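You operate a simulated robot arm through the tools that you are given. There is no shell and no other tool. Be economical: measure what you need, move in short steps, check, and stop when the job is done.

You run a simulated two-armed robot. Do the job below in one go: nothing can be reset, and whatever is moved stays where it is left.

TASK
Swap the filter block's brown filter for the mesh on the service card.
Fine: set the brass cover down on the bench meanwhile; the brown one goes in the yellow parts tray; cover back on, both turn clamps tight.

It is judged by the outcome, as a careful person would: the job done as asked, and still so three seconds after it is handed in. It fails if anything else is knocked over, pushed out of place, dropped, spilled or broken. A push-on lid holds only when it is set on centred and level and pressed home; a screw cap is set on level and turned clockwise until tight.

THE ROBOT
Two 7-joint arms with two-finger parallel grippers on one trunk, on a base that drives. Base frame: it is fixed to the floor where the robot stands at the start and does not move with it; the origin is under the middle of the robot, x ahead of it, y to its left, z up. Units: mm, degrees, N and s.
The left shoulder is at the start at [38, 101, 1164], the right one opposite. With the tool pointing down near the work surface each hand reaches from about 200 to 520 mm from the robot's upright axis, wherever it stands, measured 20 degrees to its own side. Places, roughly: black turn clamp [500, 100, 1000]; filter seat of the filter block [500, 0, 900]; grey seal (7x6x3 cm) [500, 0, 900]; inside of the yellow parts tray [700, 0, 900]; red turn clamp [500, -100, 1000]; top of the filter block [500, 0, 900]. Payload 2.4 kg a hand.
The tool frame of a hand sits at the grasp point between the pads (the TCP): z along the fingers, y along the line on which they close. The tips reach 24 mm beyond it. The gripper opens to 68 mm. The fingers are 17 mm wide and 10 mm thick; the gripper's body (40 by 70 mm) begins 41 mm behind the TCP.
Orientation is that of the tool frame in the base frame, as a unit quaternion [x, y, z, w]. With the fingers straight down and closing along the base's y, the tool's x points along the base's -x, its y along +y and its z along -z.

THE INTERFACE
- The arms move only by the tool servo_tool. It takes "left_commands", "right_commands" or both (then of equal length, played together; a hand with none holds still); each is a list of rows, each a list of 3 entries, a list of its own where there are three numbers: the turn, a rotation vector about the base's x, y, z in units of 4 degrees (1.0 is 4 degrees), then the shift along the base's x, y, z in units of 50 mm (1.0 is 50 mm), then the gripper command, from -1 (shut) to 1 (fully open), values between in proportion. In form: [[[wx, wy, wz], [x, y, z], gripper], ...]. A call has 1 to 10 rows; each row shifts and turns the commanded pose from where the row before left it. A call with a number of a shift or a turn outside -1 to 1 is refused whole. A row lasts 0.2 s, in which the tool goes at most 50 mm and 8.6 degrees; a call with a longer step from one row to the next is refused whole, and so is a gripper value outside its range. Where a pose cannot be reached the arm comes as near as it can. A force on the tool above 40 N (or 10 N above the force at the start of the call, whichever is more), or a blocked arm, ends the call early, and 0.2 s more pass. The fingers move at their own pace (about 72 mm/s each) and stop on an object; they squeeze with about 43 N. The grip force told is the motor's: it shows also when the fingers shut on nothing. Time passes only in rows, and 0.2 s behind the last, so rows that do not move let the fingers close. The reply holds the time, the measured pose of the TCP, the force on the tool along the base axes, the opening and the grip force, in the units named above and with some noise, with the torque about the TCP (base axes, N m) and any sound that the robot's microphone picked up, and new pictures: "show" is both (left out), scene, wrist or none (wrist: the cameras of the hands that moved).
- Cameras (640 x 400 px; columns grow to the right, rows downward): "scene" is now at [129.5, 2.3, 1357.6]; the picture's right is [0.04, -1.00, 0.00], its down [-0.20, -0.01, -0.98] and it looks along [0.98, 0.04, -0.20] (base axes); focal length 214 px, centre (320, 200). "left" rides on the left gripper at [84, -11, -75] in its tool frame; the picture's right is [0.13, 0.99, 0.00], its down [-0.60, 0.08, -0.79] and it looks along [-0.79, 0.10, 0.61] (tool axes); focal length 251 px, centre (320, 200). "right" rides on the right gripper at [84, 11, -75] in its tool frame; the picture's right is [-0.13, 0.99, 0.00], its down [-0.60, -0.08, -0.79] and it looks along [-0.79, -0.10, 0.61] (tool axes); focal length 251 px, centre (320, 200). There is no depth. A picture from a camera that has moved, and an enlarged one, comes with that camera's place and axes in the base frame and with its lens.
- lift_body(by): slides the trunk up (or, below 0, down) by that many mm; the arms and the scene camera ride with it, the base frame stays. It gives what a move gives, with no picture.
- drive_base(legs): drives the robot by 1 to 6 legs, each [ahead, left, turn to the left] in mm, mm and degrees, along the robot's own axes; the way and the turn of a leg run together, so that a leg with both is an arc; at most 1500 mm and 180 degrees a leg. The arms and the cameras ride along, it lands a little off, and it stops where it bumps. It gives what a move gives, and a new picture of the scene camera.
- turn_head(pan, tilt): turns the head with the scene camera to pan (to the left, within 86 degrees either way) and tilt (down, from -29 to 69), counted from straight ahead of the robot. It gives what a move gives, and a new picture of the scene camera.
- zoom(camera, box): a new picture of the part [left, top, right, bottom] of that camera's present view, enlarged. The clock stands still meanwhile.
- hand_in(): hands the job in; it is judged then, once.

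Go step by step. Nothing tells you exact positions but the pictures and the camera data: compare them with the known pose of the tool, close in by small moves and look again before you grip or let go. The budget is 120 turns and 260 pictures, counting those below and the enlarged ones. Unless the task says otherwise, let go and move clear before handing in, and close with one line.

The tools are called after "Emit:" by a JSON object that holds its "fn" and its "kwargs". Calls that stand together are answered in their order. servo_tool: Moves the arms, as the interface text tells. Its arguments: {"type":"object","properties":{"left_commands":{"type":"array"},"right_commands":{"type":"array"},"show":{"type":"string","enum":["both","scene","wrist","none"]}},"required":[]} The other tools are called the same way: lift_body (by) slides the trunk up or down; drive_base (legs) drives the base; turn_head (pan, tilt) turns the head that bears the scene camera; zoom (camera, box) takes an enlarged picture of a part of a camera's view; hand_in () hands the job in.

At the start:

```text
clock: 0.0
left_eef_pos: [354.3, 178.6, 1228.3]
left_tool_rot: [0.001, 1.0, 0.0, 0.0]
left_wrist_force: [0.0, 1.0, -0.2]
left_moment: [0.03, -0.02, -0.01]
left_finger_gap: 68.0
left_grasp_force: 0.1
right_eef_pos: [313.0, -92.1, 1319.5]
right_tool_rot: [0.001, 1.0, 0.002, 0.001]
right_wrist_force: [-1.0, 0.3, 0.7]
right_moment: [-0.02, 0.02, 0.06]
right_finger_gap: 68.1
right_grasp_force: 0.1
trunk travel left (down, up): [-378.0, 471.0]
robot x, y, heading: [-1.6, 2.5, 0.2]
head pan, tilt: [2.1, 11.7]
```

scene: 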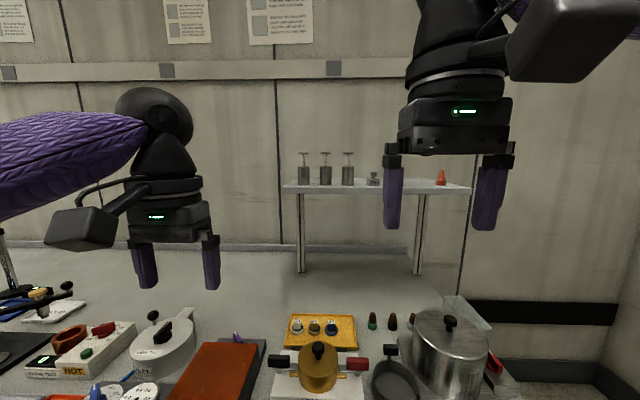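
right: 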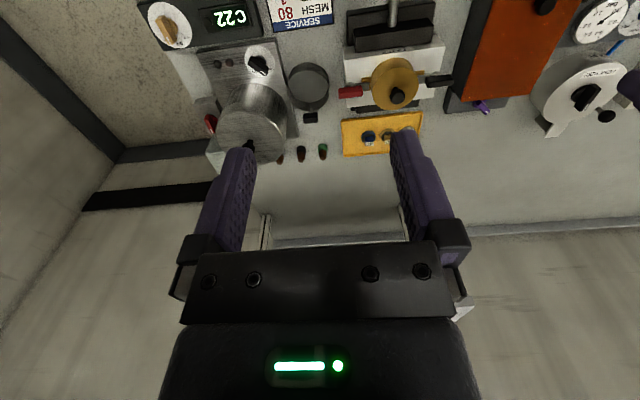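
left: 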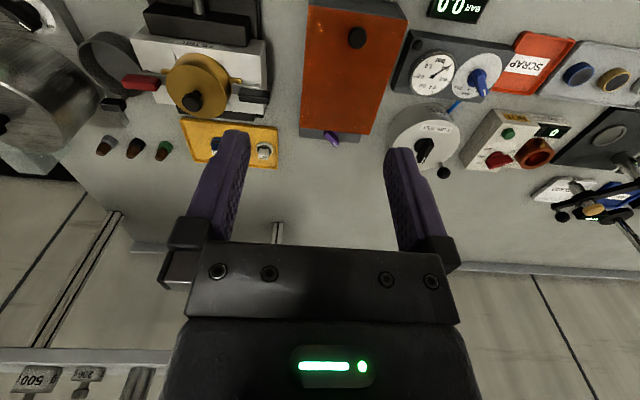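

I see the filter block with a brass cover and two clamps, a yellow tray with small round parts, and a service card reading something like "MESH 80". I'll tilt the head down for a better look and zoom in on the card.

Emit:
{"fn": "turn_head", "kwargs": {"pan": 0, "tilt": 50}}

Emit:
{"fn": "zoom", "kwargs": {"camera": "right", "box": [220, 0, 460, 150]}}

Emit:
{"fn": "zoom", "kwargs": {"camera": "scene", "box": [200, 60, 440, 210]}}

```text
clock: 1.1
left_eef_pos: [354.2, 180.0, 1228.5]
left_tool_rot: [0.002, 1.0, -0.001, -0.001]
left_wrist_force: [-0.1, -0.7, -0.6]
left_moment: [-0.01, 0.01, 0.02]
left_finger_gap: 68.0
left_grasp_force: 0.0
right_eef_pos: [312.8, -92.0, 1321.1]
right_tool_rot: [0.0, 1.0, 0.0, 0.001]
right_wrist_force: [0.3, 0.1, -1.1]
right_moment: [-0.01, -0.01, -0.02]
right_finger_gap: 68.0
right_grasp_force: 0.0
trunk travel left (down, up): [-378.0, 471.0]
robot x, y, heading: [-2.0, 1.0, -0.1]
head pan, tilt: [0.0, 50.0]
camera scene: at [113.4, -1.1, 1298.4], right [0.0, -1.0, 0.0], down [-0.77, 0.0, -0.64], along [0.64, 0.0, -0.77], focal length 214 px, centre (320, 200)
```

scene: 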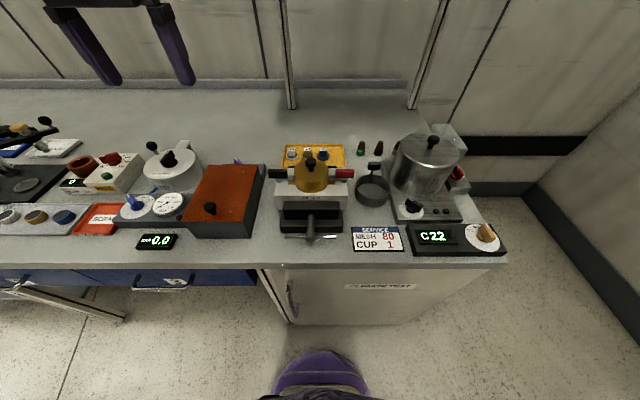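

```text
2.67 times, centred on (340, 75) of right
camera zoom: at [229.6, -82.2, 1396.5], right [0.13, 0.99, 0.0], down [0.6, -0.08, 0.79], along [0.79, -0.1, -0.61], focal length 670 px, centre (267, 533)
```

zoom: 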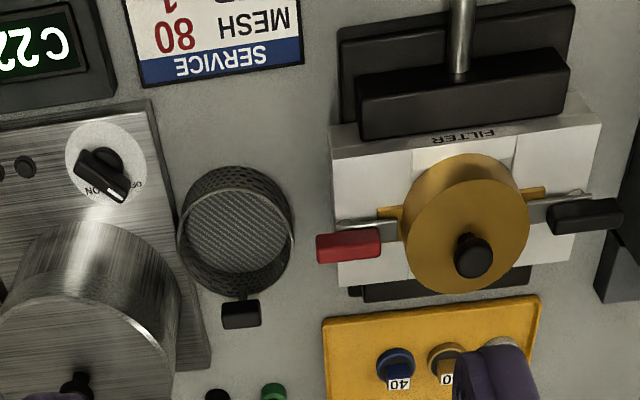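

```text
2.67 times, centred on (320, 135) of scene
camera zoom: at [113.4, -1.1, 1298.4], right [0.0, -1.0, 0.0], down [-0.77, 0.0, -0.64], along [0.64, 0.0, -0.77], focal length 572 px, centre (320, 373)
```

zoom: 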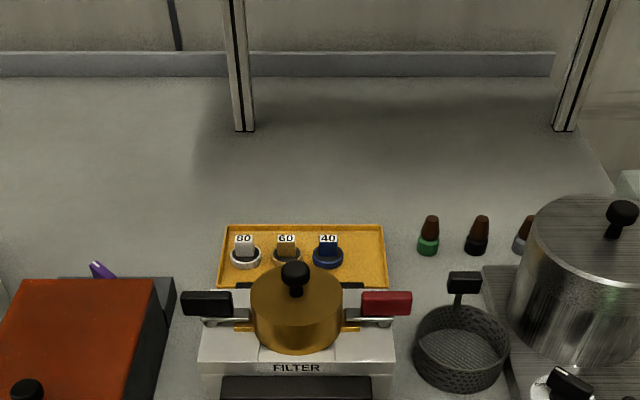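

The card calls for mesh 80, which is the white-ringed filter at the left of the tray. The cover knob is near [495, 23, 972]. The tray is too far for my reach, so I'll drive a bit closer.

Emit:
{"fn": "drive_base", "kwargs": {"legs": [[90, 0, 0]]}}

Emit:
{"fn": "zoom", "kwargs": {"camera": "scene", "box": [250, 100, 410, 200]}}

Emit:
{"fn": "zoom", "kwargs": {"camera": "scene", "box": [250, 180, 410, 280]}}

```text
clock: 2.2
left_eef_pos: [447.1, 177.9, 1227.6]
left_tool_rot: [0.002, 1.0, -0.001, -0.001]
left_wrist_force: [-0.2, 0.6, -0.4]
left_moment: [-0.01, 0.0, -0.02]
left_finger_gap: 67.7
left_grasp_force: 0.3
right_eef_pos: [404.8, -92.8, 1320.3]
right_tool_rot: [0.001, 1.0, 0.001, 0.001]
right_wrist_force: [0.3, -0.6, -0.1]
right_moment: [0.0, -0.04, 0.02]
right_finger_gap: 68.3
right_grasp_force: 0.2
trunk travel left (down, up): [-378.0, 471.0]
robot x, y, heading: [87.6, 2.4, -0.0]
head pan, tilt: [0.0, 50.0]
camera scene: at [205.9, -1.5, 1298.3], right [0.0, -1.0, 0.0], down [-0.77, 0.0, -0.64], along [0.64, 0.0, -0.77], focal length 214 px, centre (320, 200)
```

scene: 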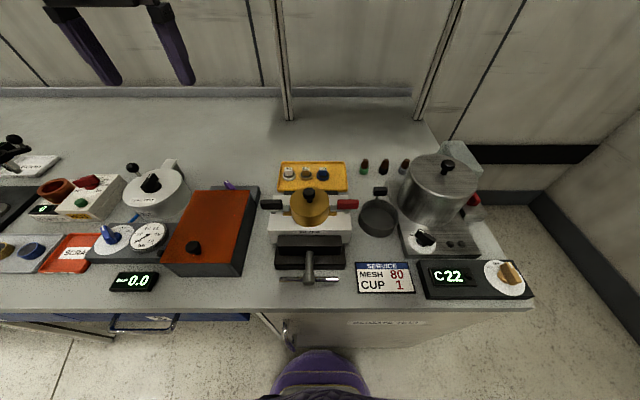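

```text
4.00 times, centred on (330, 150) of scene
camera zoom: at [205.9, -1.5, 1298.3], right [0.0, -1.0, 0.0], down [-0.77, 0.0, -0.64], along [0.64, 0.0, -0.77], focal length 858 px, centre (280, 400)
```

zoom: 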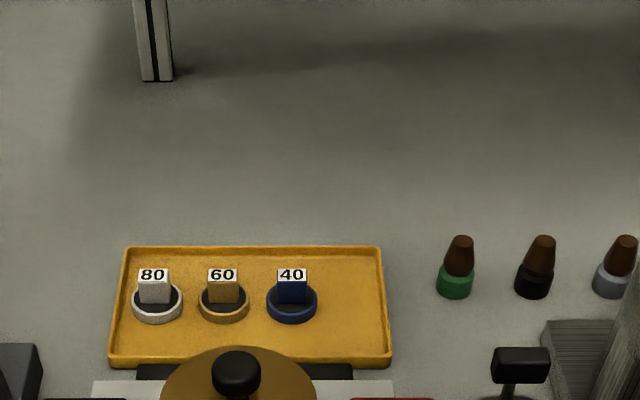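

```text
4.00 times, centred on (330, 230) of scene
camera zoom: at [205.9, -1.5, 1298.3], right [0.0, -1.0, 0.0], down [-0.77, 0.0, -0.64], along [0.64, 0.0, -0.77], focal length 858 px, centre (280, 80)
```

zoom: 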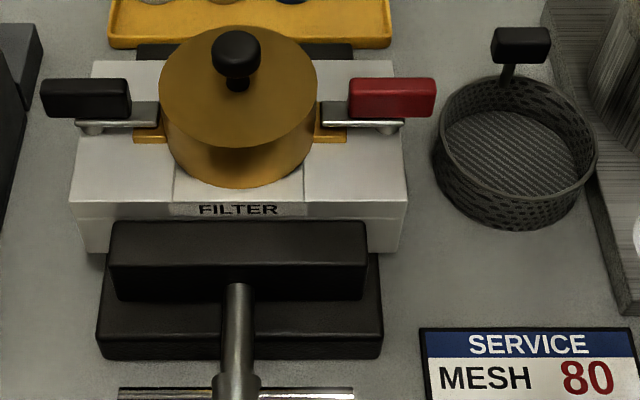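

The block, cover and clamps are clear. I'll lower the right hand behind the block to get a close look with its wrist camera.

Emit:
{"fn": "servo_tool", "kwargs": {"right_commands": [[[0, 0, 0], [-0.1, 0.3, -0.9], 1], [[0, 0, 0], [-0.2, 0.3, -0.9], 1], [[0, 0, 0], [-0.2, 0.3, -0.9], 1], [[0, 0, 0], [-0.2, 0.3, -0.9], 1], [[0, 0, 0], [-0.2, 0.3, -0.9], 1], [[0, 0, 0], [0, 0, 0], 1]], "show": "both"}}

Emit:
{"fn": "zoom", "kwargs": {"camera": "right", "box": [160, 0, 480, 200]}}

```text
clock: 3.6
left_eef_pos: [445.9, 178.1, 1227.2]
left_tool_rot: [0.001, 1.0, 0.0, -0.001]
left_wrist_force: [0.3, 0.0, 0.4]
left_moment: [0.03, 0.01, 0.01]
left_finger_gap: 68.2
left_grasp_force: 0.0
right_eef_pos: [360.0, -19.6, 1096.7]
right_tool_rot: [0.001, 1.0, 0.0, 0.001]
right_wrist_force: [0.3, 0.6, 0.2]
right_moment: [0.01, 0.0, -0.05]
right_finger_gap: 68.0
right_grasp_force: 0.1
trunk travel left (down, up): [-378.0, 471.0]
robot x, y, heading: [89.7, 1.0, -0.2]
head pan, tilt: [0.0, 50.0]
camera scene: at [204.8, -1.5, 1298.4], right [0.0, -1.0, 0.0], down [-0.77, 0.0, -0.64], along [0.64, 0.0, -0.77], focal length 214 px, centre (320, 200)
camera right: at [276.5, -9.2, 1171.7], right [0.13, 0.99, 0.0], down [0.6, -0.08, 0.79], along [0.79, -0.1, -0.61], focal length 251 px, centre (320, 200)
```

scene: 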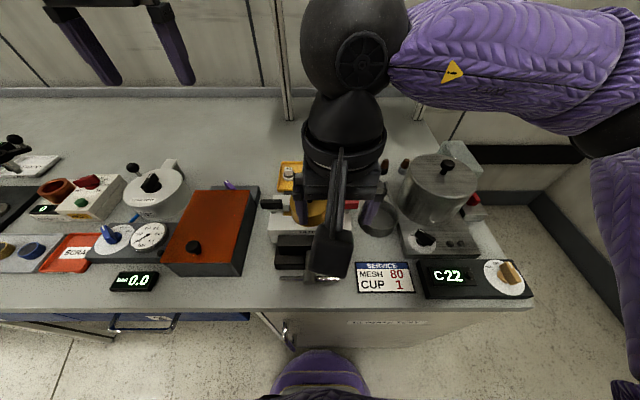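
right: 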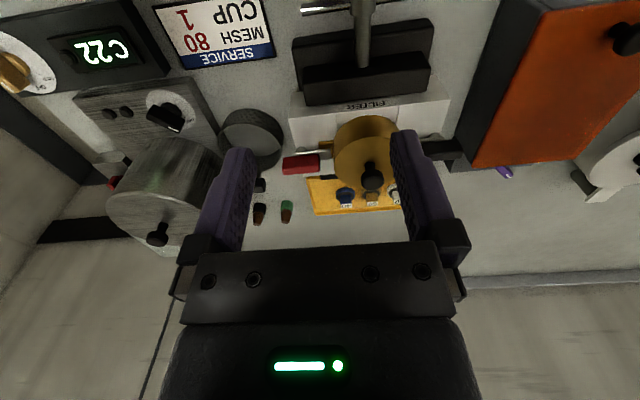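

```text
2.00 times, centred on (320, 100) of right
camera zoom: at [276.5, -9.2, 1171.7], right [0.13, 0.99, 0.0], down [0.6, -0.08, 0.79], along [0.79, -0.1, -0.61], focal length 503 px, centre (320, 400)
```

zoom: 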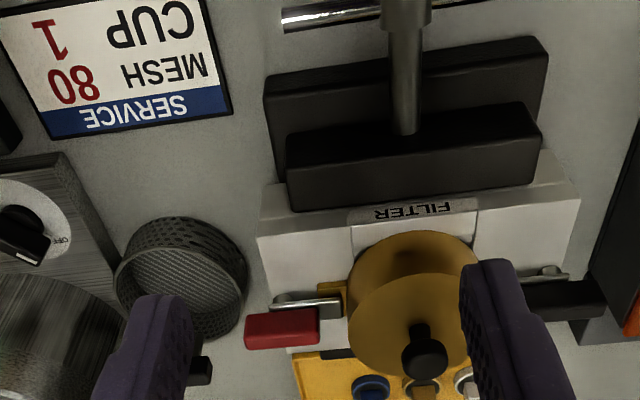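

The block sits around x≈500. I'll move the hand over it so the wrist camera looks down on the cover and clamps.

Emit:
{"fn": "servo_tool", "kwargs": {"right_commands": [[[0, 0, 0], [0.8, 0.2, 0], 1], [[0, 0, 0], [0.8, 0.2, -0.2], 1], [[0, 0, 0], [0.8, 0.2, -0.2], 1], [[0, 0, 0], [0.2, 0, -0.2], 1], [[0, 0, 0], [0, 0, 0], 1]], "show": "wrist"}}

Emit:
{"fn": "zoom", "kwargs": {"camera": "right", "box": [160, 0, 480, 200]}}

```text
clock: 4.8
left_eef_pos: [446.1, 177.7, 1230.0]
left_tool_rot: [0.001, 1.0, 0.0, -0.001]
left_wrist_force: [0.3, -0.1, 0.4]
left_moment: [0.01, 0.02, 0.02]
left_finger_gap: 68.1
left_grasp_force: 0.0
right_eef_pos: [488.4, 12.6, 1064.8]
right_tool_rot: [0.001, 1.0, 0.001, 0.001]
right_wrist_force: [0.6, -0.1, 0.5]
right_moment: [-0.05, 0.03, 0.02]
right_finger_gap: 67.8
right_grasp_force: 0.0
trunk travel left (down, up): [-378.0, 471.0]
robot x, y, heading: [91.8, -1.5, -0.2]
head pan, tilt: [0.0, 50.0]
camera right: at [405.1, 22.6, 1141.7], right [0.13, 0.99, 0.0], down [0.6, -0.08, 0.79], along [0.79, -0.1, -0.61], focal length 251 px, centre (320, 200)
```

right: 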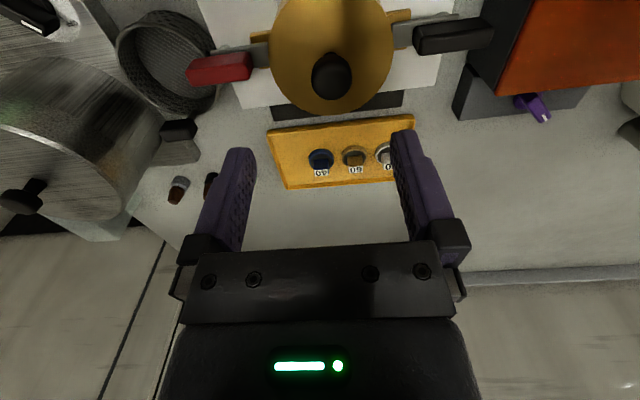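

```text
2.00 times, centred on (320, 100) of right
camera zoom: at [405.1, 22.6, 1141.7], right [0.13, 0.99, 0.0], down [0.6, -0.08, 0.79], along [0.79, -0.1, -0.61], focal length 503 px, centre (320, 400)
```

zoom: 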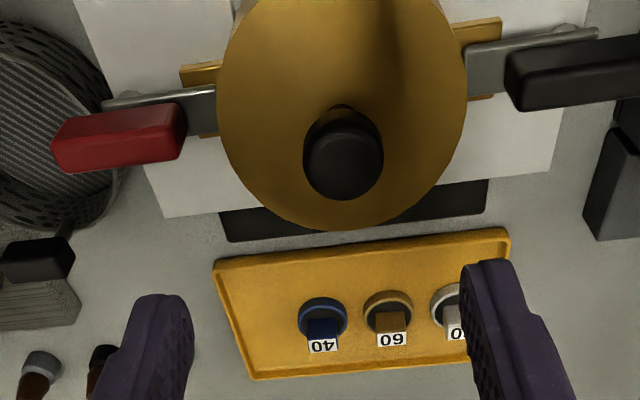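

The knob top is near [498, 20, 966]. The handle centres are near [485, -62, 948] (red) and [485, 100, 948] (black). I'll back off to see the red clamp at a shallower angle.

Emit:
{"fn": "servo_tool", "kwargs": {"right_commands": [[[0, 0, 0], [-0.8, -0.8, 0], 1], [[0, 0, 0], [-0.8, -0.7, 0], 1], [[0, 0, 0], [0, 0, -0.8], 1], [[0, 0, 0], [0, 0, -0.8], 1], [[0, 0, 0], [0, 0, 0], 1]], "show": "wrist"}}

Emit:
{"fn": "zoom", "kwargs": {"camera": "right", "box": [240, 90, 432, 210]}}

```text
refused: row 1 steps farther than a row can; nothing moved
```

```text
3.33 times, centred on (336, 150) of right
camera zoom: at [405.1, 22.6, 1141.7], right [0.13, 0.99, 0.0], down [0.6, -0.08, 0.79], along [0.79, -0.1, -0.61], focal length 838 px, centre (267, 367)
```

zoom: 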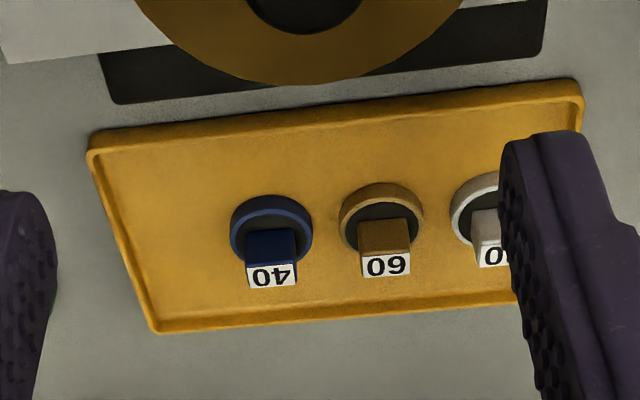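

The first step was too long, so nothing moved. I'll repeat it in smaller steps.

Emit:
{"fn": "servo_tool", "kwargs": {"right_commands": [[[0, 0, 0], [-0.6, -0.6, 0], 1], [[0, 0, 0], [-0.6, -0.6, 0], 1], [[0, 0, 0], [-0.4, -0.4, 0], 1], [[0, 0, 0], [0, 0, -0.8], 1], [[0, 0, 0], [0, 0, -0.8], 1], [[0, 0, 0], [0, 0, 0], 1]], "show": "wrist"}}

Emit:
{"fn": "zoom", "kwargs": {"camera": "right", "box": [240, 70, 432, 190]}}

```text
clock: 6.2
left_eef_pos: [446.0, 176.5, 1229.2]
left_tool_rot: [0.002, 1.0, -0.001, -0.002]
left_wrist_force: [-1.4, 0.3, -0.1]
left_moment: [0.03, -0.02, -0.03]
left_finger_gap: 68.3
left_grasp_force: 0.1
right_eef_pos: [410.3, -67.8, 987.7]
right_tool_rot: [0.002, 1.0, 0.001, 0.0]
right_wrist_force: [0.4, 0.2, -0.3]
right_moment: [0.02, -0.01, 0.01]
right_finger_gap: 68.3
right_grasp_force: 0.1
trunk travel left (down, up): [-378.0, 471.0]
robot x, y, heading: [93.6, 3.0, -0.4]
head pan, tilt: [0.0, 50.0]
camera right: at [327.1, -57.3, 1063.0], right [0.13, 0.99, 0.0], down [0.6, -0.08, 0.79], along [0.79, -0.1, -0.61], focal length 251 px, centre (320, 200)
```

right: 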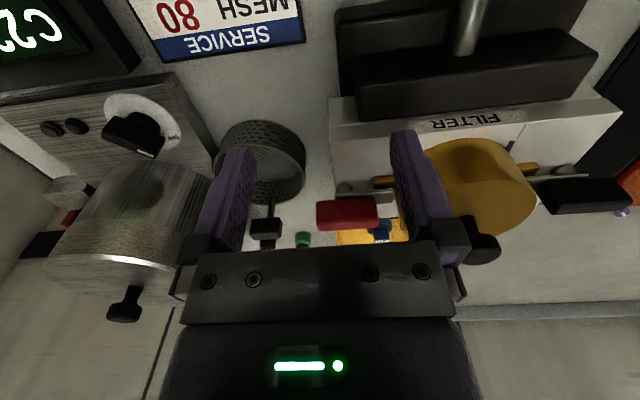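

```text
3.33 times, centred on (336, 130) of right
camera zoom: at [327.1, -57.3, 1063.0], right [0.13, 0.99, 0.0], down [0.6, -0.08, 0.79], along [0.79, -0.1, -0.61], focal length 838 px, centre (267, 433)
```

zoom: 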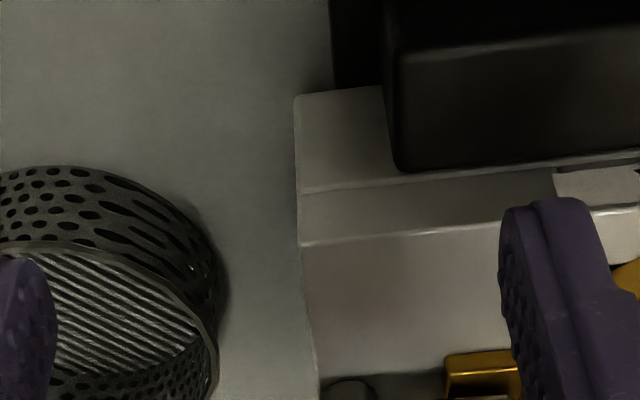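

Emit:
{"fn": "zoom", "kwargs": {"camera": "right", "box": [290, 140, 450, 240]}}

Emit:
{"fn": "zoom", "kwargs": {"camera": "right", "box": [480, 130, 640, 230]}}

```text
4.00 times, centred on (370, 190) of right
camera zoom: at [327.1, -57.3, 1063.0], right [0.13, 0.99, 0.0], down [0.6, -0.08, 0.79], along [0.79, -0.1, -0.61], focal length 1006 px, centre (120, 240)
```

zoom: 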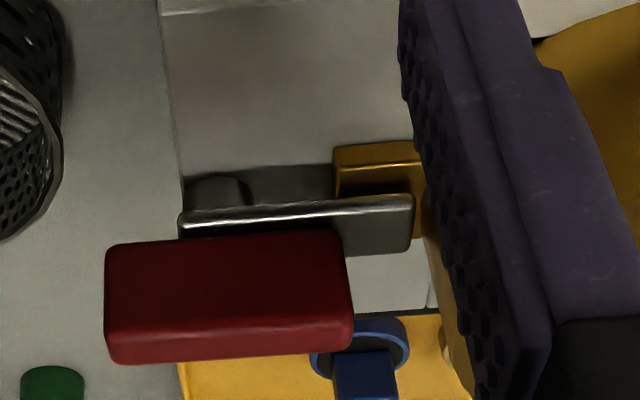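

```text
4.00 times, centred on (560, 180) of right
camera zoom: at [327.1, -57.3, 1063.0], right [0.13, 0.99, 0.0], down [0.6, -0.08, 0.79], along [0.79, -0.1, -0.61], focal length 1006 px, centre (-640, 280)
```

zoom: 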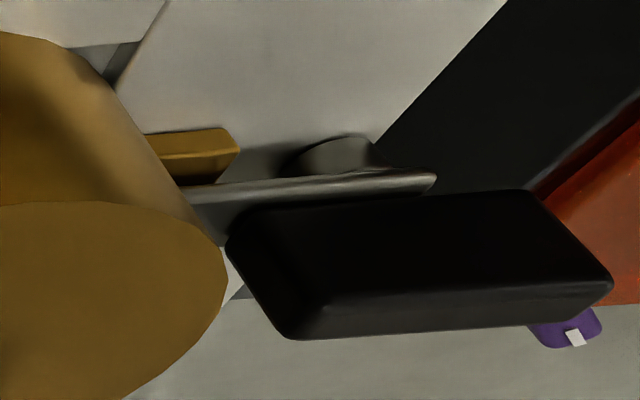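

The handle is about 45 × 13 × 18 mm, centred near [481, -59, 955], on a pivot post directly under it. I'll raise the right hand above it and turn 90° so the fingers close along x.

Emit:
{"fn": "servo_tool", "kwargs": {"right_commands": [[[0, 0, -1], [0, 0, 0.7], -0.1], [[0, 0, -1], [0, 0, 0.7], -0.1], [[0, 0, -1], [0.3, 0.1, 0], -0.1], [[0, 0, -1], [0.3, 0.1, 0], -0.1], [[0, 0, -1], [0.4, 0, 0], -0.1], [[0, 0, -1], [0.4, 0, 0], -0.1], [[0, 0, -1], [0, 0, 0], -0.1], [[0, 0, -1], [0, 0, 0], -0.1], [[0, 0, -1], [0, 0, 0], -0.1], [[0, 0, -1], [0, 0, 0], -0.1]], "show": "none"}}

Emit:
{"fn": "servo_tool", "kwargs": {"right_commands": [[[0, 0, -1], [0, 0, 0], -0.1], [[0, 0, -1], [0, 0, 0], -0.1], [[0, 0, -1], [0, 0, 0], -0.1], [[0, 0, -1], [0, 0, 0], -0.1], [[0, 0, -1], [0, 0, 0], -0.1], [[0, 0, -1], [0, 0, 0], -0.1], [[0, 0, -1], [0, 0, 0], -0.1], [[0, 0, -1], [0, 0, 0], -0.1], [[0, 0, -1], [0, 0, 0], -0.1], [[0, 0, -1], [0, 0, 0], -0.1]], "show": "none"}}

Emit:
{"fn": "servo_tool", "kwargs": {"right_commands": [[[0, 0, -1], [0, 0, 0], -0.1], [[0, 0, -1], [0, 0, 0], -0.1], [[0, 0, -0.5], [0, 0, 0], -0.1], [[0, 0, 0], [0, 0, 0], -0.1]], "show": "both"}}

```text
clock: 8.4
left_eef_pos: [444.3, 177.8, 1229.0]
left_tool_rot: [0.002, 1.0, -0.001, -0.002]
left_wrist_force: [0.7, -0.1, -0.5]
left_moment: [-0.03, -0.03, -0.01]
left_finger_gap: 68.1
left_grasp_force: 0.2
right_eef_pos: [478.1, -58.4, 1054.9]
right_tool_rot: [0.345, 0.939, 0.001, 0.001]
right_wrist_force: [1.0, -0.4, -0.1]
right_moment: [0.0, 0.01, -0.03]
right_finger_gap: 30.4
right_grasp_force: 0.2
trunk travel left (down, up): [-378.0, 471.0]
robot x, y, heading: [91.8, -2.1, 0.0]
head pan, tilt: [0.0, 50.0]
```

```text
clock: 10.6
left_eef_pos: [445.6, 177.0, 1228.6]
left_tool_rot: [0.002, 1.0, -0.001, -0.001]
left_wrist_force: [0.0, 0.0, -0.1]
left_moment: [0.01, -0.04, 0.01]
left_finger_gap: 67.9
left_grasp_force: 0.0
right_eef_pos: [478.6, -59.7, 1056.2]
right_tool_rot: [0.644, 0.765, 0.0, 0.001]
right_wrist_force: [-0.9, -0.7, 0.5]
right_moment: [0.02, -0.01, -0.02]
right_finger_gap: 30.6
right_grasp_force: 0.1
trunk travel left (down, up): [-378.0, 471.0]
robot x, y, heading: [92.8, -0.5, -0.1]
head pan, tilt: [0.0, 50.0]
```

```text
clock: 11.6
left_eef_pos: [445.6, 177.2, 1228.5]
left_tool_rot: [0.001, 1.0, -0.001, 0.0]
left_wrist_force: [0.4, -0.3, 0.3]
left_moment: [-0.02, 0.02, -0.03]
left_finger_gap: 67.9
left_grasp_force: 0.0
right_eef_pos: [479.3, -58.2, 1055.5]
right_tool_rot: [0.709, 0.705, -0.001, 0.002]
right_wrist_force: [0.6, 0.0, 0.4]
right_moment: [-0.01, -0.02, 0.01]
right_finger_gap: 30.7
right_grasp_force: 0.0
trunk travel left (down, up): [-378.0, 471.0]
robot x, y, heading: [90.0, -0.4, -0.3]
head pan, tilt: [0.0, 50.0]
camera scene: at [204.9, -1.5, 1298.4], right [0.0, -1.0, 0.0], down [-0.77, 0.0, -0.64], along [0.64, 0.0, -0.77], focal length 214 px, centre (320, 200)
camera right: at [491.5, 25.4, 1131.2], right [0.99, -0.13, 0.0], down [-0.08, -0.6, 0.79], along [-0.11, -0.79, -0.61], focal length 251 px, centre (320, 200)
```

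scene: 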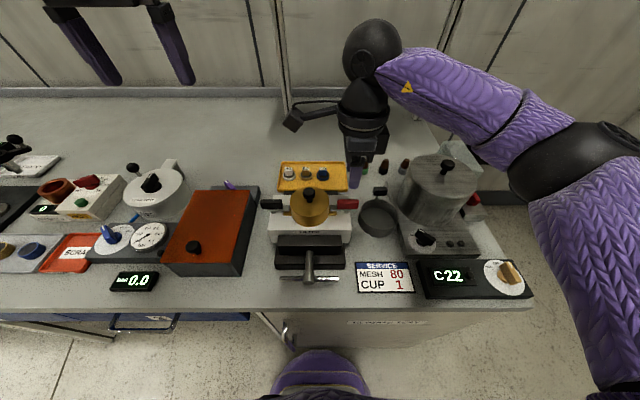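
right: 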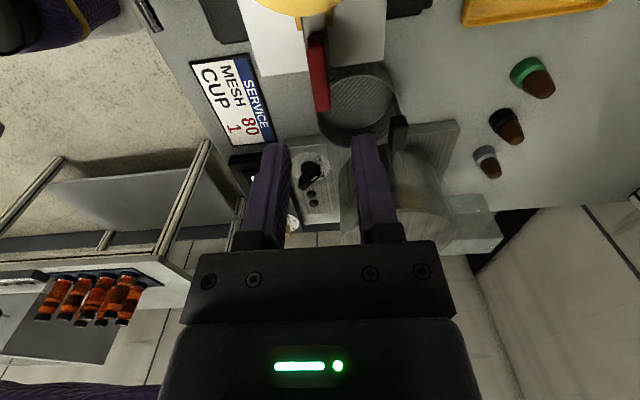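

The tool has turned cleanly. I'll lower to z≈1000 and check alignment with the red handle.

Emit:
{"fn": "servo_tool", "kwargs": {"right_commands": [[[0, 0, 0], [0, 0, -0.6], -0.1], [[0, 0, 0], [0, 0, -0.5], -0.1], [[0, 0, 0], [0, 0, 0], -0.1]], "show": "wrist"}}

Emit:
{"fn": "zoom", "kwargs": {"camera": "right", "box": [224, 0, 416, 120]}}

Emit:
{"fn": "zoom", "kwargs": {"camera": "scene", "box": [260, 150, 420, 250]}}

```text
clock: 12.4
left_eef_pos: [445.3, 179.1, 1228.3]
left_tool_rot: [0.002, 1.0, -0.001, -0.001]
left_wrist_force: [0.0, 0.4, 0.2]
left_moment: [-0.04, 0.01, 0.03]
left_finger_gap: 67.9
left_grasp_force: 0.0
right_eef_pos: [481.2, -57.1, 999.5]
right_tool_rot: [0.709, 0.706, 0.001, 0.0]
right_wrist_force: [-0.3, 0.7, -0.1]
right_moment: [0.0, -0.02, 0.02]
right_finger_gap: 30.7
right_grasp_force: 0.0
trunk travel left (down, up): [-378.0, 471.0]
robot x, y, heading: [93.5, -2.6, 0.0]
head pan, tilt: [0.0, 50.0]
camera right: at [493.8, 26.4, 1075.7], right [0.99, -0.13, 0.0], down [-0.08, -0.6, 0.79], along [-0.1, -0.79, -0.61], focal length 251 px, centre (320, 200)
```

right: 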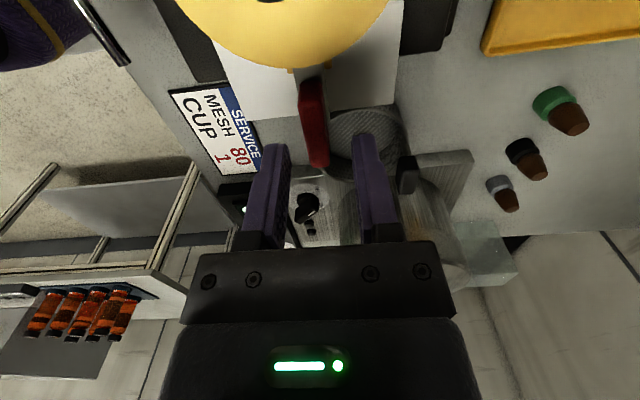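

```text
3.33 times, centred on (320, 60) of right
camera zoom: at [493.8, 26.4, 1075.7], right [0.99, -0.13, 0.0], down [-0.08, -0.6, 0.79], along [-0.1, -0.79, -0.61], focal length 838 px, centre (320, 667)
```

zoom: 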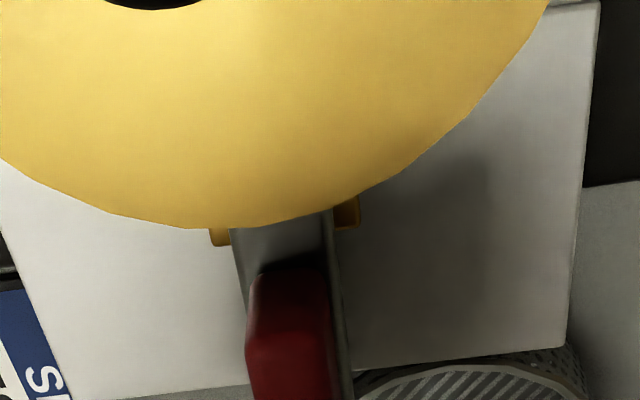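

```text
4.00 times, centred on (340, 200) of scene
camera zoom: at [204.9, -1.5, 1298.4], right [0.0, -1.0, 0.0], down [-0.77, 0.0, -0.64], along [0.64, 0.0, -0.77], focal length 858 px, centre (240, 200)
```

zoom: 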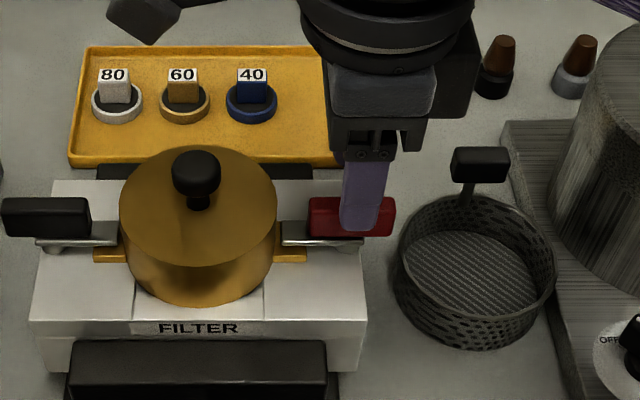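

The handle centre from this view is x≈479.5, y≈-58, directly under the tool. The bar is wider than the handle, so I'll go down only until the tips straddle the handle, then grip.

Emit:
{"fn": "servo_tool", "kwargs": {"right_commands": [[[0, 0, 0], [-0.02, -0.02, -0.3], -0.1], [[0, 0, 0], [0, 0, -0.22], -0.1], [[0, 0, 0], [0, 0, 0], -0.1], [[0, 0, 0], [0, 0, 0], -1], [[0, 0, 0], [0, 0, 0], -1]], "show": "wrist"}}

Emit:
{"fn": "zoom", "kwargs": {"camera": "scene", "box": [260, 150, 420, 250]}}

```text
clock: 13.6
left_eef_pos: [445.5, 178.0, 1228.4]
left_tool_rot: [0.002, 1.0, 0.0, -0.001]
left_wrist_force: [-0.2, -0.3, -0.7]
left_moment: [0.01, -0.02, -0.02]
left_finger_gap: 68.0
left_grasp_force: 0.1
right_eef_pos: [478.7, -58.7, 973.7]
right_tool_rot: [0.709, 0.706, -0.001, 0.001]
right_wrist_force: [-1.8, -0.8, -1.6]
right_moment: [0.04, 0.02, 0.27]
right_finger_gap: 11.8
right_grasp_force: 32.5
trunk travel left (down, up): [-378.0, 471.0]
robot x, y, heading: [87.0, -0.6, -0.1]
head pan, tilt: [0.0, 50.0]
camera right: at [491.3, 25.1, 1050.6], right [0.99, -0.13, 0.0], down [-0.08, -0.6, 0.79], along [-0.1, -0.79, -0.61], focal length 251 px, centre (320, 200)
```

right: 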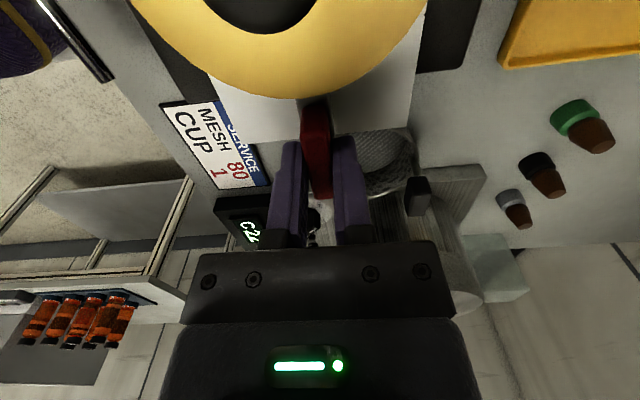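

```text
4.00 times, centred on (340, 200) of scene
camera zoom: at [204.7, -1.6, 1298.4], right [0.0, -1.0, 0.0], down [-0.77, 0.0, -0.64], along [0.64, 0.0, -0.77], focal length 858 px, centre (240, 200)
```

zoom: 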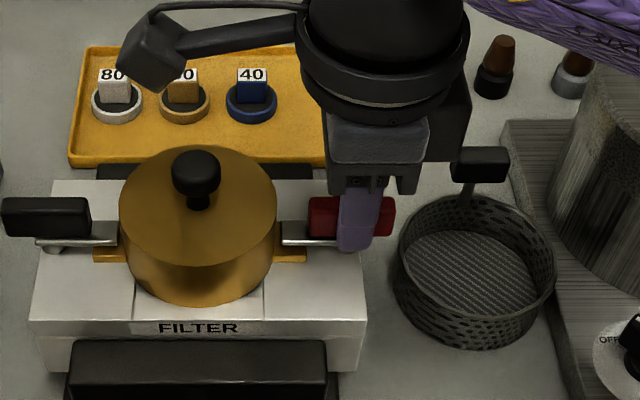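

I have the red handle gripped at 11.8 mm. I'll try a small counter-clockwise turn and read the torque.

Emit:
{"fn": "servo_tool", "kwargs": {"right_commands": [[[0, 0, 1], [0, 0, 0], -1], [[0, 0, 1], [0, 0, 0], -1], [[0, 0, 1], [0, 0, 0], -1]], "show": "wrist"}}

```text
clock: 14.4
left_eef_pos: [447.0, 178.8, 1228.5]
left_tool_rot: [0.002, 1.0, -0.002, -0.001]
left_wrist_force: [0.0, 0.1, 0.2]
left_moment: [-0.01, 0.0, -0.01]
left_finger_gap: 68.0
left_grasp_force: 0.0
right_eef_pos: [480.0, -58.3, 975.6]
right_tool_rot: [0.631, 0.776, 0.0, 0.0]
right_wrist_force: [6.1, 4.3, -3.6]
right_moment: [-0.38, -0.34, -0.06]
right_finger_gap: 12.0
right_grasp_force: 32.7
trunk travel left (down, up): [-378.0, 471.0]
robot x, y, heading: [95.4, -1.2, -0.3]
head pan, tilt: [0.0, 50.0]
camera right: at [473.6, 25.5, 1050.6], right [1.0, 0.08, 0.0], down [0.05, -0.61, 0.79], along [0.06, -0.79, -0.61], focal length 251 px, centre (320, 200)
```

right: 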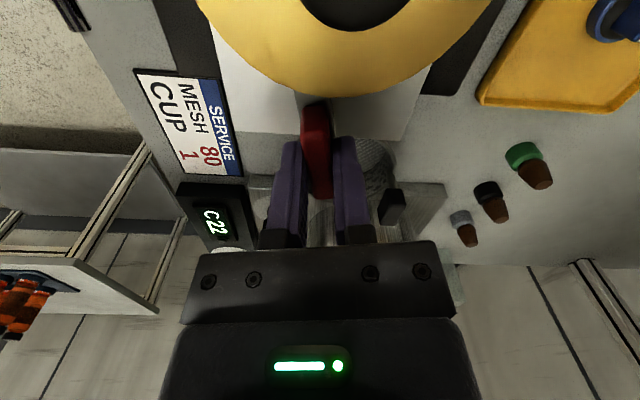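

It turns freely counter-clockwise with little torque. I'll continue to about 90°.

Emit:
{"fn": "servo_tool", "kwargs": {"right_commands": [[[0, 0, 1], [0, 0, 0], -1], [[0, 0, 1], [0, 0, 0], -1], [[0, 0, 1], [0, 0, 0], -1], [[0, 0, 1], [0, 0, 0], -1], [[0, 0, 1], [0, 0, 0], -1], [[0, 0, 1], [0, 0, 0], -1], [[0, 0, 1], [0, 0, 0], -1], [[0, 0, 1], [0, 0, 0], -1], [[0, 0, 1], [0, 0, 0], -1], [[0, 0, 1], [0, 0, 0], -1]], "show": "none"}}

Emit:
{"fn": "servo_tool", "kwargs": {"right_commands": [[[0, 0, 1], [0, 0, 0], -1], [[0, 0, 1], [0, 0, 0], -1], [[0, 0, 1], [0, 0, 0], -1], [[0, 0, 1], [0, 0, 0], -1], [[0, 0, 1], [0, 0, 0], -1], [[0, 0, 1], [0, 0, 0], -1], [[0, 0, 1], [0, 0, 0], -1], [[0, 0, 1], [0, 0, 0], -1], [[0, 0, 1], [0, 0, 0], -1], [[0, 0, 0.5], [0, 0, 0], -1]], "show": "both"}}

Emit:
{"fn": "zoom", "kwargs": {"camera": "scene", "box": [260, 150, 420, 250]}}

```text
clock: 16.6
left_eef_pos: [447.2, 179.3, 1227.7]
left_tool_rot: [0.002, 1.0, -0.002, -0.002]
left_wrist_force: [-0.4, 0.2, 0.5]
left_moment: [-0.03, 0.03, -0.01]
left_finger_gap: 68.1
left_grasp_force: 0.0
right_eef_pos: [479.2, -58.8, 973.7]
right_tool_rot: [0.327, 0.945, 0.0, 0.001]
right_wrist_force: [18.7, 6.8, 22.3]
right_moment: [0.22, 0.04, -0.07]
right_finger_gap: 11.9
right_grasp_force: 32.9
trunk travel left (down, up): [-378.0, 471.0]
robot x, y, heading: [91.3, -2.1, -0.0]
head pan, tilt: [0.0, 50.0]
```

```text
clock: 18.8
left_eef_pos: [448.1, 180.5, 1228.3]
left_tool_rot: [0.001, 1.0, -0.002, -0.001]
left_wrist_force: [1.0, -0.6, -0.1]
left_moment: [-0.03, 0.04, 0.0]
left_finger_gap: 68.1
left_grasp_force: 0.1
right_eef_pos: [479.0, -58.6, 974.3]
right_tool_rot: [0.001, 1.0, 0.0, 0.0]
right_wrist_force: [17.1, 13.6, 7.2]
right_moment: [0.23, -0.39, -0.04]
right_finger_gap: 11.8
right_grasp_force: 32.9
trunk travel left (down, up): [-378.0, 471.0]
robot x, y, heading: [91.6, -0.5, -0.1]
head pan, tilt: [0.0, 50.0]
camera scene: at [206.8, 0.5, 1298.2], right [0.0, -1.0, 0.0], down [-0.77, 0.0, -0.64], along [0.64, 0.0, -0.77], focal length 214 px, centre (320, 200)
camera right: at [396.5, -47.3, 1050.0], right [0.13, 0.99, 0.0], down [0.6, -0.08, 0.79], along [0.79, -0.1, -0.61], focal length 251 px, centre (320, 200)
```

scene: 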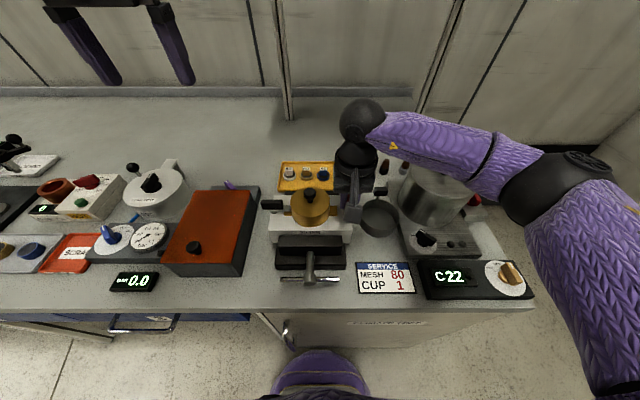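
right: 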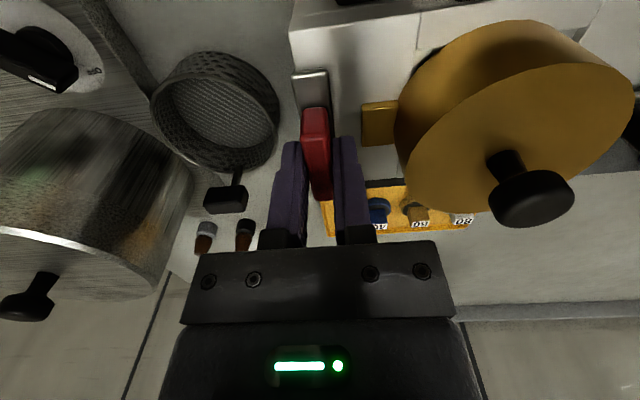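

```text
4.00 times, centred on (340, 200) of scene
camera zoom: at [206.8, 0.5, 1298.2], right [0.0, -1.0, 0.0], down [-0.77, 0.0, -0.64], along [0.64, 0.0, -0.77], focal length 858 px, centre (240, 200)
```

zoom: 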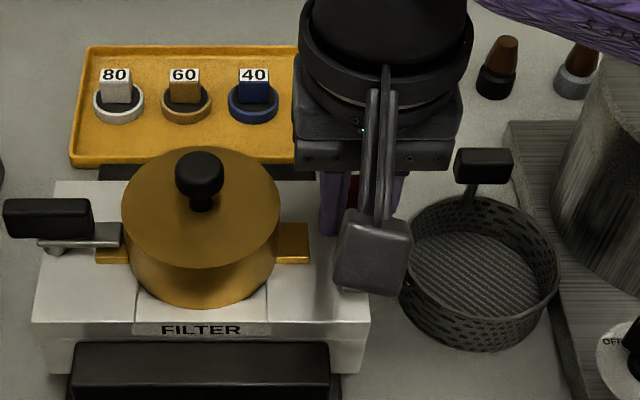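

Red is open: its bar now points toward me, clear of the ear. I'll release and move the right hand away while bringing the left hand over the black clamp, turned +90°.

Emit:
{"fn": "servo_tool", "kwargs": {"right_commands": [[[0, 0, 0], [0, 0, 0], -0.2], [[0, 0, 0], [0, 0, 0], -0.2], [[0, 0, 0], [0, 0, 0.6], -0.2], [[0, 0, 0], [0, 0, 0.9], -0.2], [[0, 0, 0], [0, -0.3, 0.9], -0.2], [[0, 0, 0], [0, -0.6, 0.7], 0], [[0, 0, 0], [-0.3, -0.8, 0.2], 0], [[0, 0, 0], [-0.3, -0.8, 0], 0], [[0, 0, 0], [0, 0, 0], 0], [[0, 0, 0], [0, 0, 0], 0]], "left_commands": [[[0, 0, 1], [0, 0, 0], -0.1], [[0, 0, 1], [0, 0, 0], -0.1], [[0, 0, 1], [0, 0, 0], -0.1], [[0, 0, 1], [0, 0, 0], -0.1], [[0, 0, 1], [0, 0, 0], -0.1], [[0, 0, 1], [0, 0, 0], -0.1], [[0, 0, 1], [0.2, -0.4, -0.3], -0.1], [[0, 0, 1], [0.2, -0.4, -0.3], -0.1], [[0, 0, 1], [0.2, -0.4, -0.3], -0.1], [[0, 0, 1], [0.1, -0.4, -0.3], -0.1]], "show": "none"}}

Emit:
{"fn": "servo_tool", "kwargs": {"left_commands": [[[0, 0, 1], [0, 0, -0.2], -0.1], [[0, 0, 1], [0, 0, -0.2], -0.1], [[0, 0, 1], [0, 0, -0.3], -0.1], [[0, 0, 1], [0, 0, -0.3], -0.1], [[0, 0, 1], [0, 0, -0.3], -0.1], [[0, 0, 1], [0, 0, -0.3], -0.1], [[0, 0, 1], [0, 0, -0.3], -0.1], [[0, 0, 1], [0, 0, -0.3], -0.1], [[0, 0, 1], [0, 0, -0.3], -0.1], [[0, 0, 1], [0, 0, 0], -0.1]], "show": "none"}}

Emit:
{"fn": "servo_tool", "kwargs": {"left_commands": [[[0, 0, 1], [0, 0, 0], -0.1], [[0, 0, 1], [0, 0, 0], -0.1], [[0, 0, 0.5], [0, 0, 0], -0.1], [[0, 0, 0], [0, 0, 0], -0.1]], "show": "wrist"}}

Emit:
{"fn": "zoom", "kwargs": {"camera": "scene", "box": [240, 150, 400, 250]}}

```text
clock: 21.0
left_eef_pos: [480.0, 99.1, 1168.7]
left_tool_rot: [-0.341, 0.94, -0.001, -0.001]
left_wrist_force: [-0.4, -0.6, 0.4]
left_moment: [0.01, 0.01, 0.0]
left_finger_gap: 30.4
left_grasp_force: 0.0
right_eef_pos: [446.2, -185.7, 1139.7]
right_tool_rot: [0.002, 1.0, 0.001, 0.0]
right_wrist_force: [-0.2, -0.4, 0.8]
right_moment: [-0.02, 0.01, 0.02]
right_finger_gap: 33.9
right_grasp_force: 0.1
trunk travel left (down, up): [-378.0, 471.0]
robot x, y, heading: [90.4, 1.3, -0.2]
head pan, tilt: [0.0, 50.0]
```

```text
clock: 23.2
left_eef_pos: [481.1, 97.8, 1044.3]
left_tool_rot: [-0.643, 0.766, -0.001, -0.001]
left_wrist_force: [0.8, -0.3, 0.9]
left_moment: [0.0, -0.01, 0.02]
left_finger_gap: 30.6
left_grasp_force: 0.0
right_eef_pos: [449.5, -184.5, 1140.7]
right_tool_rot: [0.002, 1.0, 0.001, 0.0]
right_wrist_force: [0.3, 0.5, 0.2]
right_moment: [0.02, -0.03, -0.01]
right_finger_gap: 33.8
right_grasp_force: 0.0
trunk travel left (down, up): [-378.0, 471.0]
robot x, y, heading: [92.4, -3.1, -0.0]
head pan, tilt: [0.0, 50.0]
```

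```text
clock: 24.2
left_eef_pos: [480.6, 98.3, 1043.9]
left_tool_rot: [-0.706, 0.708, -0.002, 0.0]
left_wrist_force: [0.6, 0.6, 0.1]
left_moment: [0.0, -0.01, -0.01]
left_finger_gap: 30.7
left_grasp_force: 0.1
right_eef_pos: [447.8, -185.4, 1139.5]
right_tool_rot: [0.002, 1.0, 0.0, 0.0]
right_wrist_force: [-0.3, -0.2, 0.1]
right_moment: [-0.02, -0.02, 0.01]
right_finger_gap: 33.7
right_grasp_force: 0.2
trunk travel left (down, up): [-378.0, 471.0]
robot x, y, heading: [90.3, 0.6, -0.0]
head pan, tilt: [0.0, 50.0]
camera left: at [488.8, 13.5, 1118.9], right [-0.99, -0.13, 0.0], down [-0.08, 0.61, 0.79], along [-0.1, 0.79, -0.61], focal length 251 px, centre (320, 200)
```

left: 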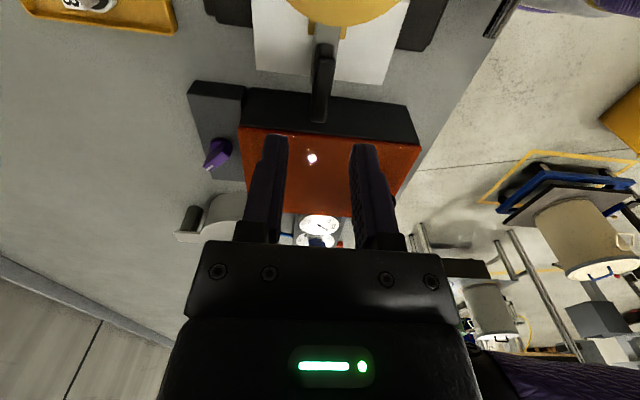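

```text
4.00 times, centred on (320, 200) of scene
camera zoom: at [204.9, -1.6, 1298.4], right [0.0, -1.0, 0.0], down [-0.77, 0.0, -0.64], along [0.64, 0.0, -0.77], focal length 858 px, centre (320, 200)
```

zoom: 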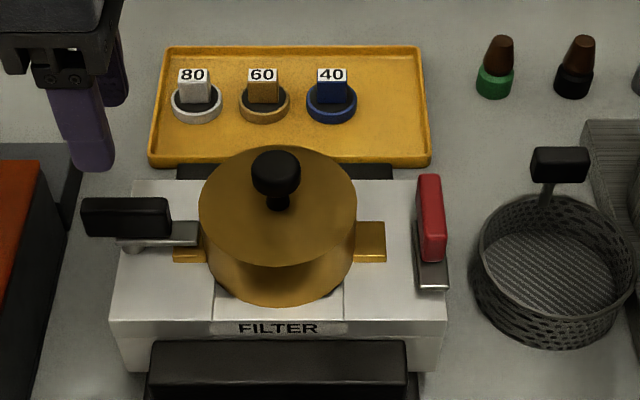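

The left hand is over the black handle, which sits near x≈478, y≈97. I'll descend, grip, and test a small clockwise turn (mirror of the red one).

Emit:
{"fn": "servo_tool", "kwargs": {"left_commands": [[[0, 0, 0], [-0.03, -0.02, -0.5], -0.1], [[0, 0, 0], [0, 0, -0.5], -0.1], [[0, 0, 0], [0, 0, -0.4], -0.1], [[0, 0, 0], [0, 0, 0], -0.1], [[0, 0, 0], [0, 0, 0], -1], [[0, 0, 0], [0, 0, 0], -1]], "show": "wrist"}}

Emit:
{"fn": "servo_tool", "kwargs": {"left_commands": [[[0, 0, -1], [0, 0, 0], -1], [[0, 0, -1], [0, 0, 0], -1]], "show": "wrist"}}

```text
clock: 25.6
left_eef_pos: [479.9, 95.9, 974.2]
left_tool_rot: [0.707, -0.707, 0.002, 0.001]
left_wrist_force: [5.0, -0.1, -1.2]
left_moment: [-0.18, -0.03, 0.3]
left_finger_gap: 11.8
left_grasp_force: 32.7
right_eef_pos: [447.1, -184.9, 1139.8]
right_tool_rot: [0.003, 1.0, 0.001, 0.0]
right_wrist_force: [0.5, 0.1, 0.1]
right_moment: [0.0, 0.03, -0.01]
right_finger_gap: 34.0
right_grasp_force: 0.1
trunk travel left (down, up): [-378.0, 471.0]
robot x, y, heading: [86.6, -2.2, 0.2]
head pan, tilt: [0.0, 50.0]
camera left: at [487.7, 12.0, 1048.7], right [-0.99, -0.13, 0.0], down [-0.08, 0.61, 0.79], along [-0.1, 0.79, -0.61], focal length 251 px, centre (320, 200)
```

left: 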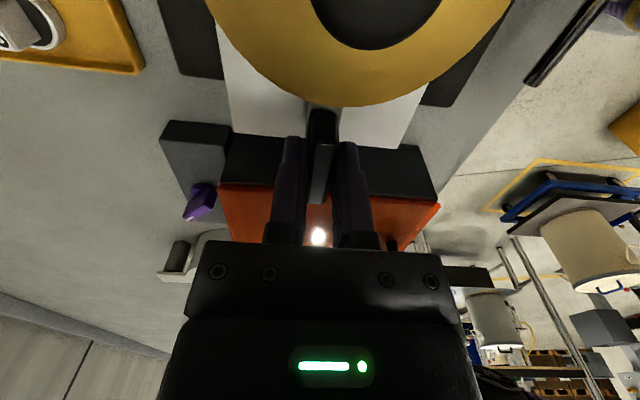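

```text
clock: 26.2
left_eef_pos: [479.8, 95.9, 973.5]
left_tool_rot: [-0.655, 0.756, 0.0, 0.0]
left_wrist_force: [2.5, 1.2, -5.0]
left_moment: [-0.01, -0.04, 0.79]
left_finger_gap: 14.2
left_grasp_force: 34.3
right_eef_pos: [447.3, -185.0, 1139.3]
right_tool_rot: [0.002, 1.0, 0.001, 0.0]
right_wrist_force: [-0.5, 0.0, -0.2]
right_moment: [-0.02, 0.0, -0.04]
right_finger_gap: 33.9
right_grasp_force: 0.1
trunk travel left (down, up): [-378.0, 471.0]
robot x, y, heading: [92.3, -1.7, -0.3]
head pan, tilt: [0.0, 50.0]
camera left: at [475.9, 12.0, 1048.7], right [-1.0, 0.01, 0.0], down [0.01, 0.61, 0.79], along [0.01, 0.79, -0.61], focal length 251 px, centre (320, 200)
```

left: 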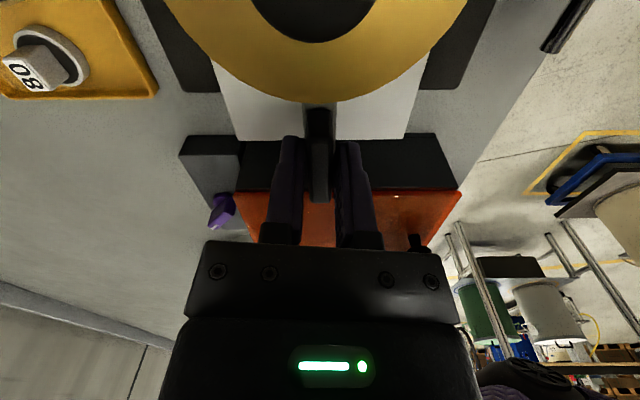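

Clockwise resists, so clockwise is the tightening direction on both clamps and opening is counter-clockwise. I'll turn back and continue counter-clockwise.

Emit:
{"fn": "servo_tool", "kwargs": {"left_commands": [[[0, 0, 1], [0, 0, 0], -1], [[0, 0, 1], [0, 0, 0], -1], [[0, 0, 1], [0, 0, 0], -1], [[0, 0, 1], [0, 0, 0], -1], [[0, 0, 1], [0, 0, 0], -1], [[0, 0, 1], [0, 0, 0], -1]], "show": "wrist"}}

```text
clock: 27.6
left_eef_pos: [479.7, 96.7, 974.2]
left_tool_rot: [0.797, -0.603, 0.002, -0.001]
left_wrist_force: [8.3, -2.4, 8.6]
left_moment: [0.79, 0.38, -0.04]
left_finger_gap: 11.7
left_grasp_force: 32.3
right_eef_pos: [447.3, -186.0, 1139.9]
right_tool_rot: [0.002, 1.0, 0.001, 0.0]
right_wrist_force: [-0.6, 0.5, 0.2]
right_moment: [0.02, 0.0, 0.02]
right_finger_gap: 34.0
right_grasp_force: 0.1
trunk travel left (down, up): [-378.0, 471.0]
robot x, y, heading: [93.2, -3.4, -0.1]
head pan, tilt: [0.0, 50.0]
camera left: at [510.7, 18.6, 1049.0], right [-0.92, -0.4, 0.0], down [-0.24, 0.56, 0.79], along [-0.31, 0.73, -0.61], focal length 251 px, centre (320, 200)
```

left: 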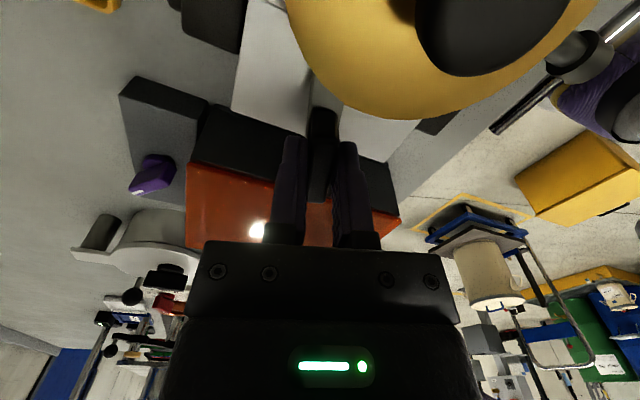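

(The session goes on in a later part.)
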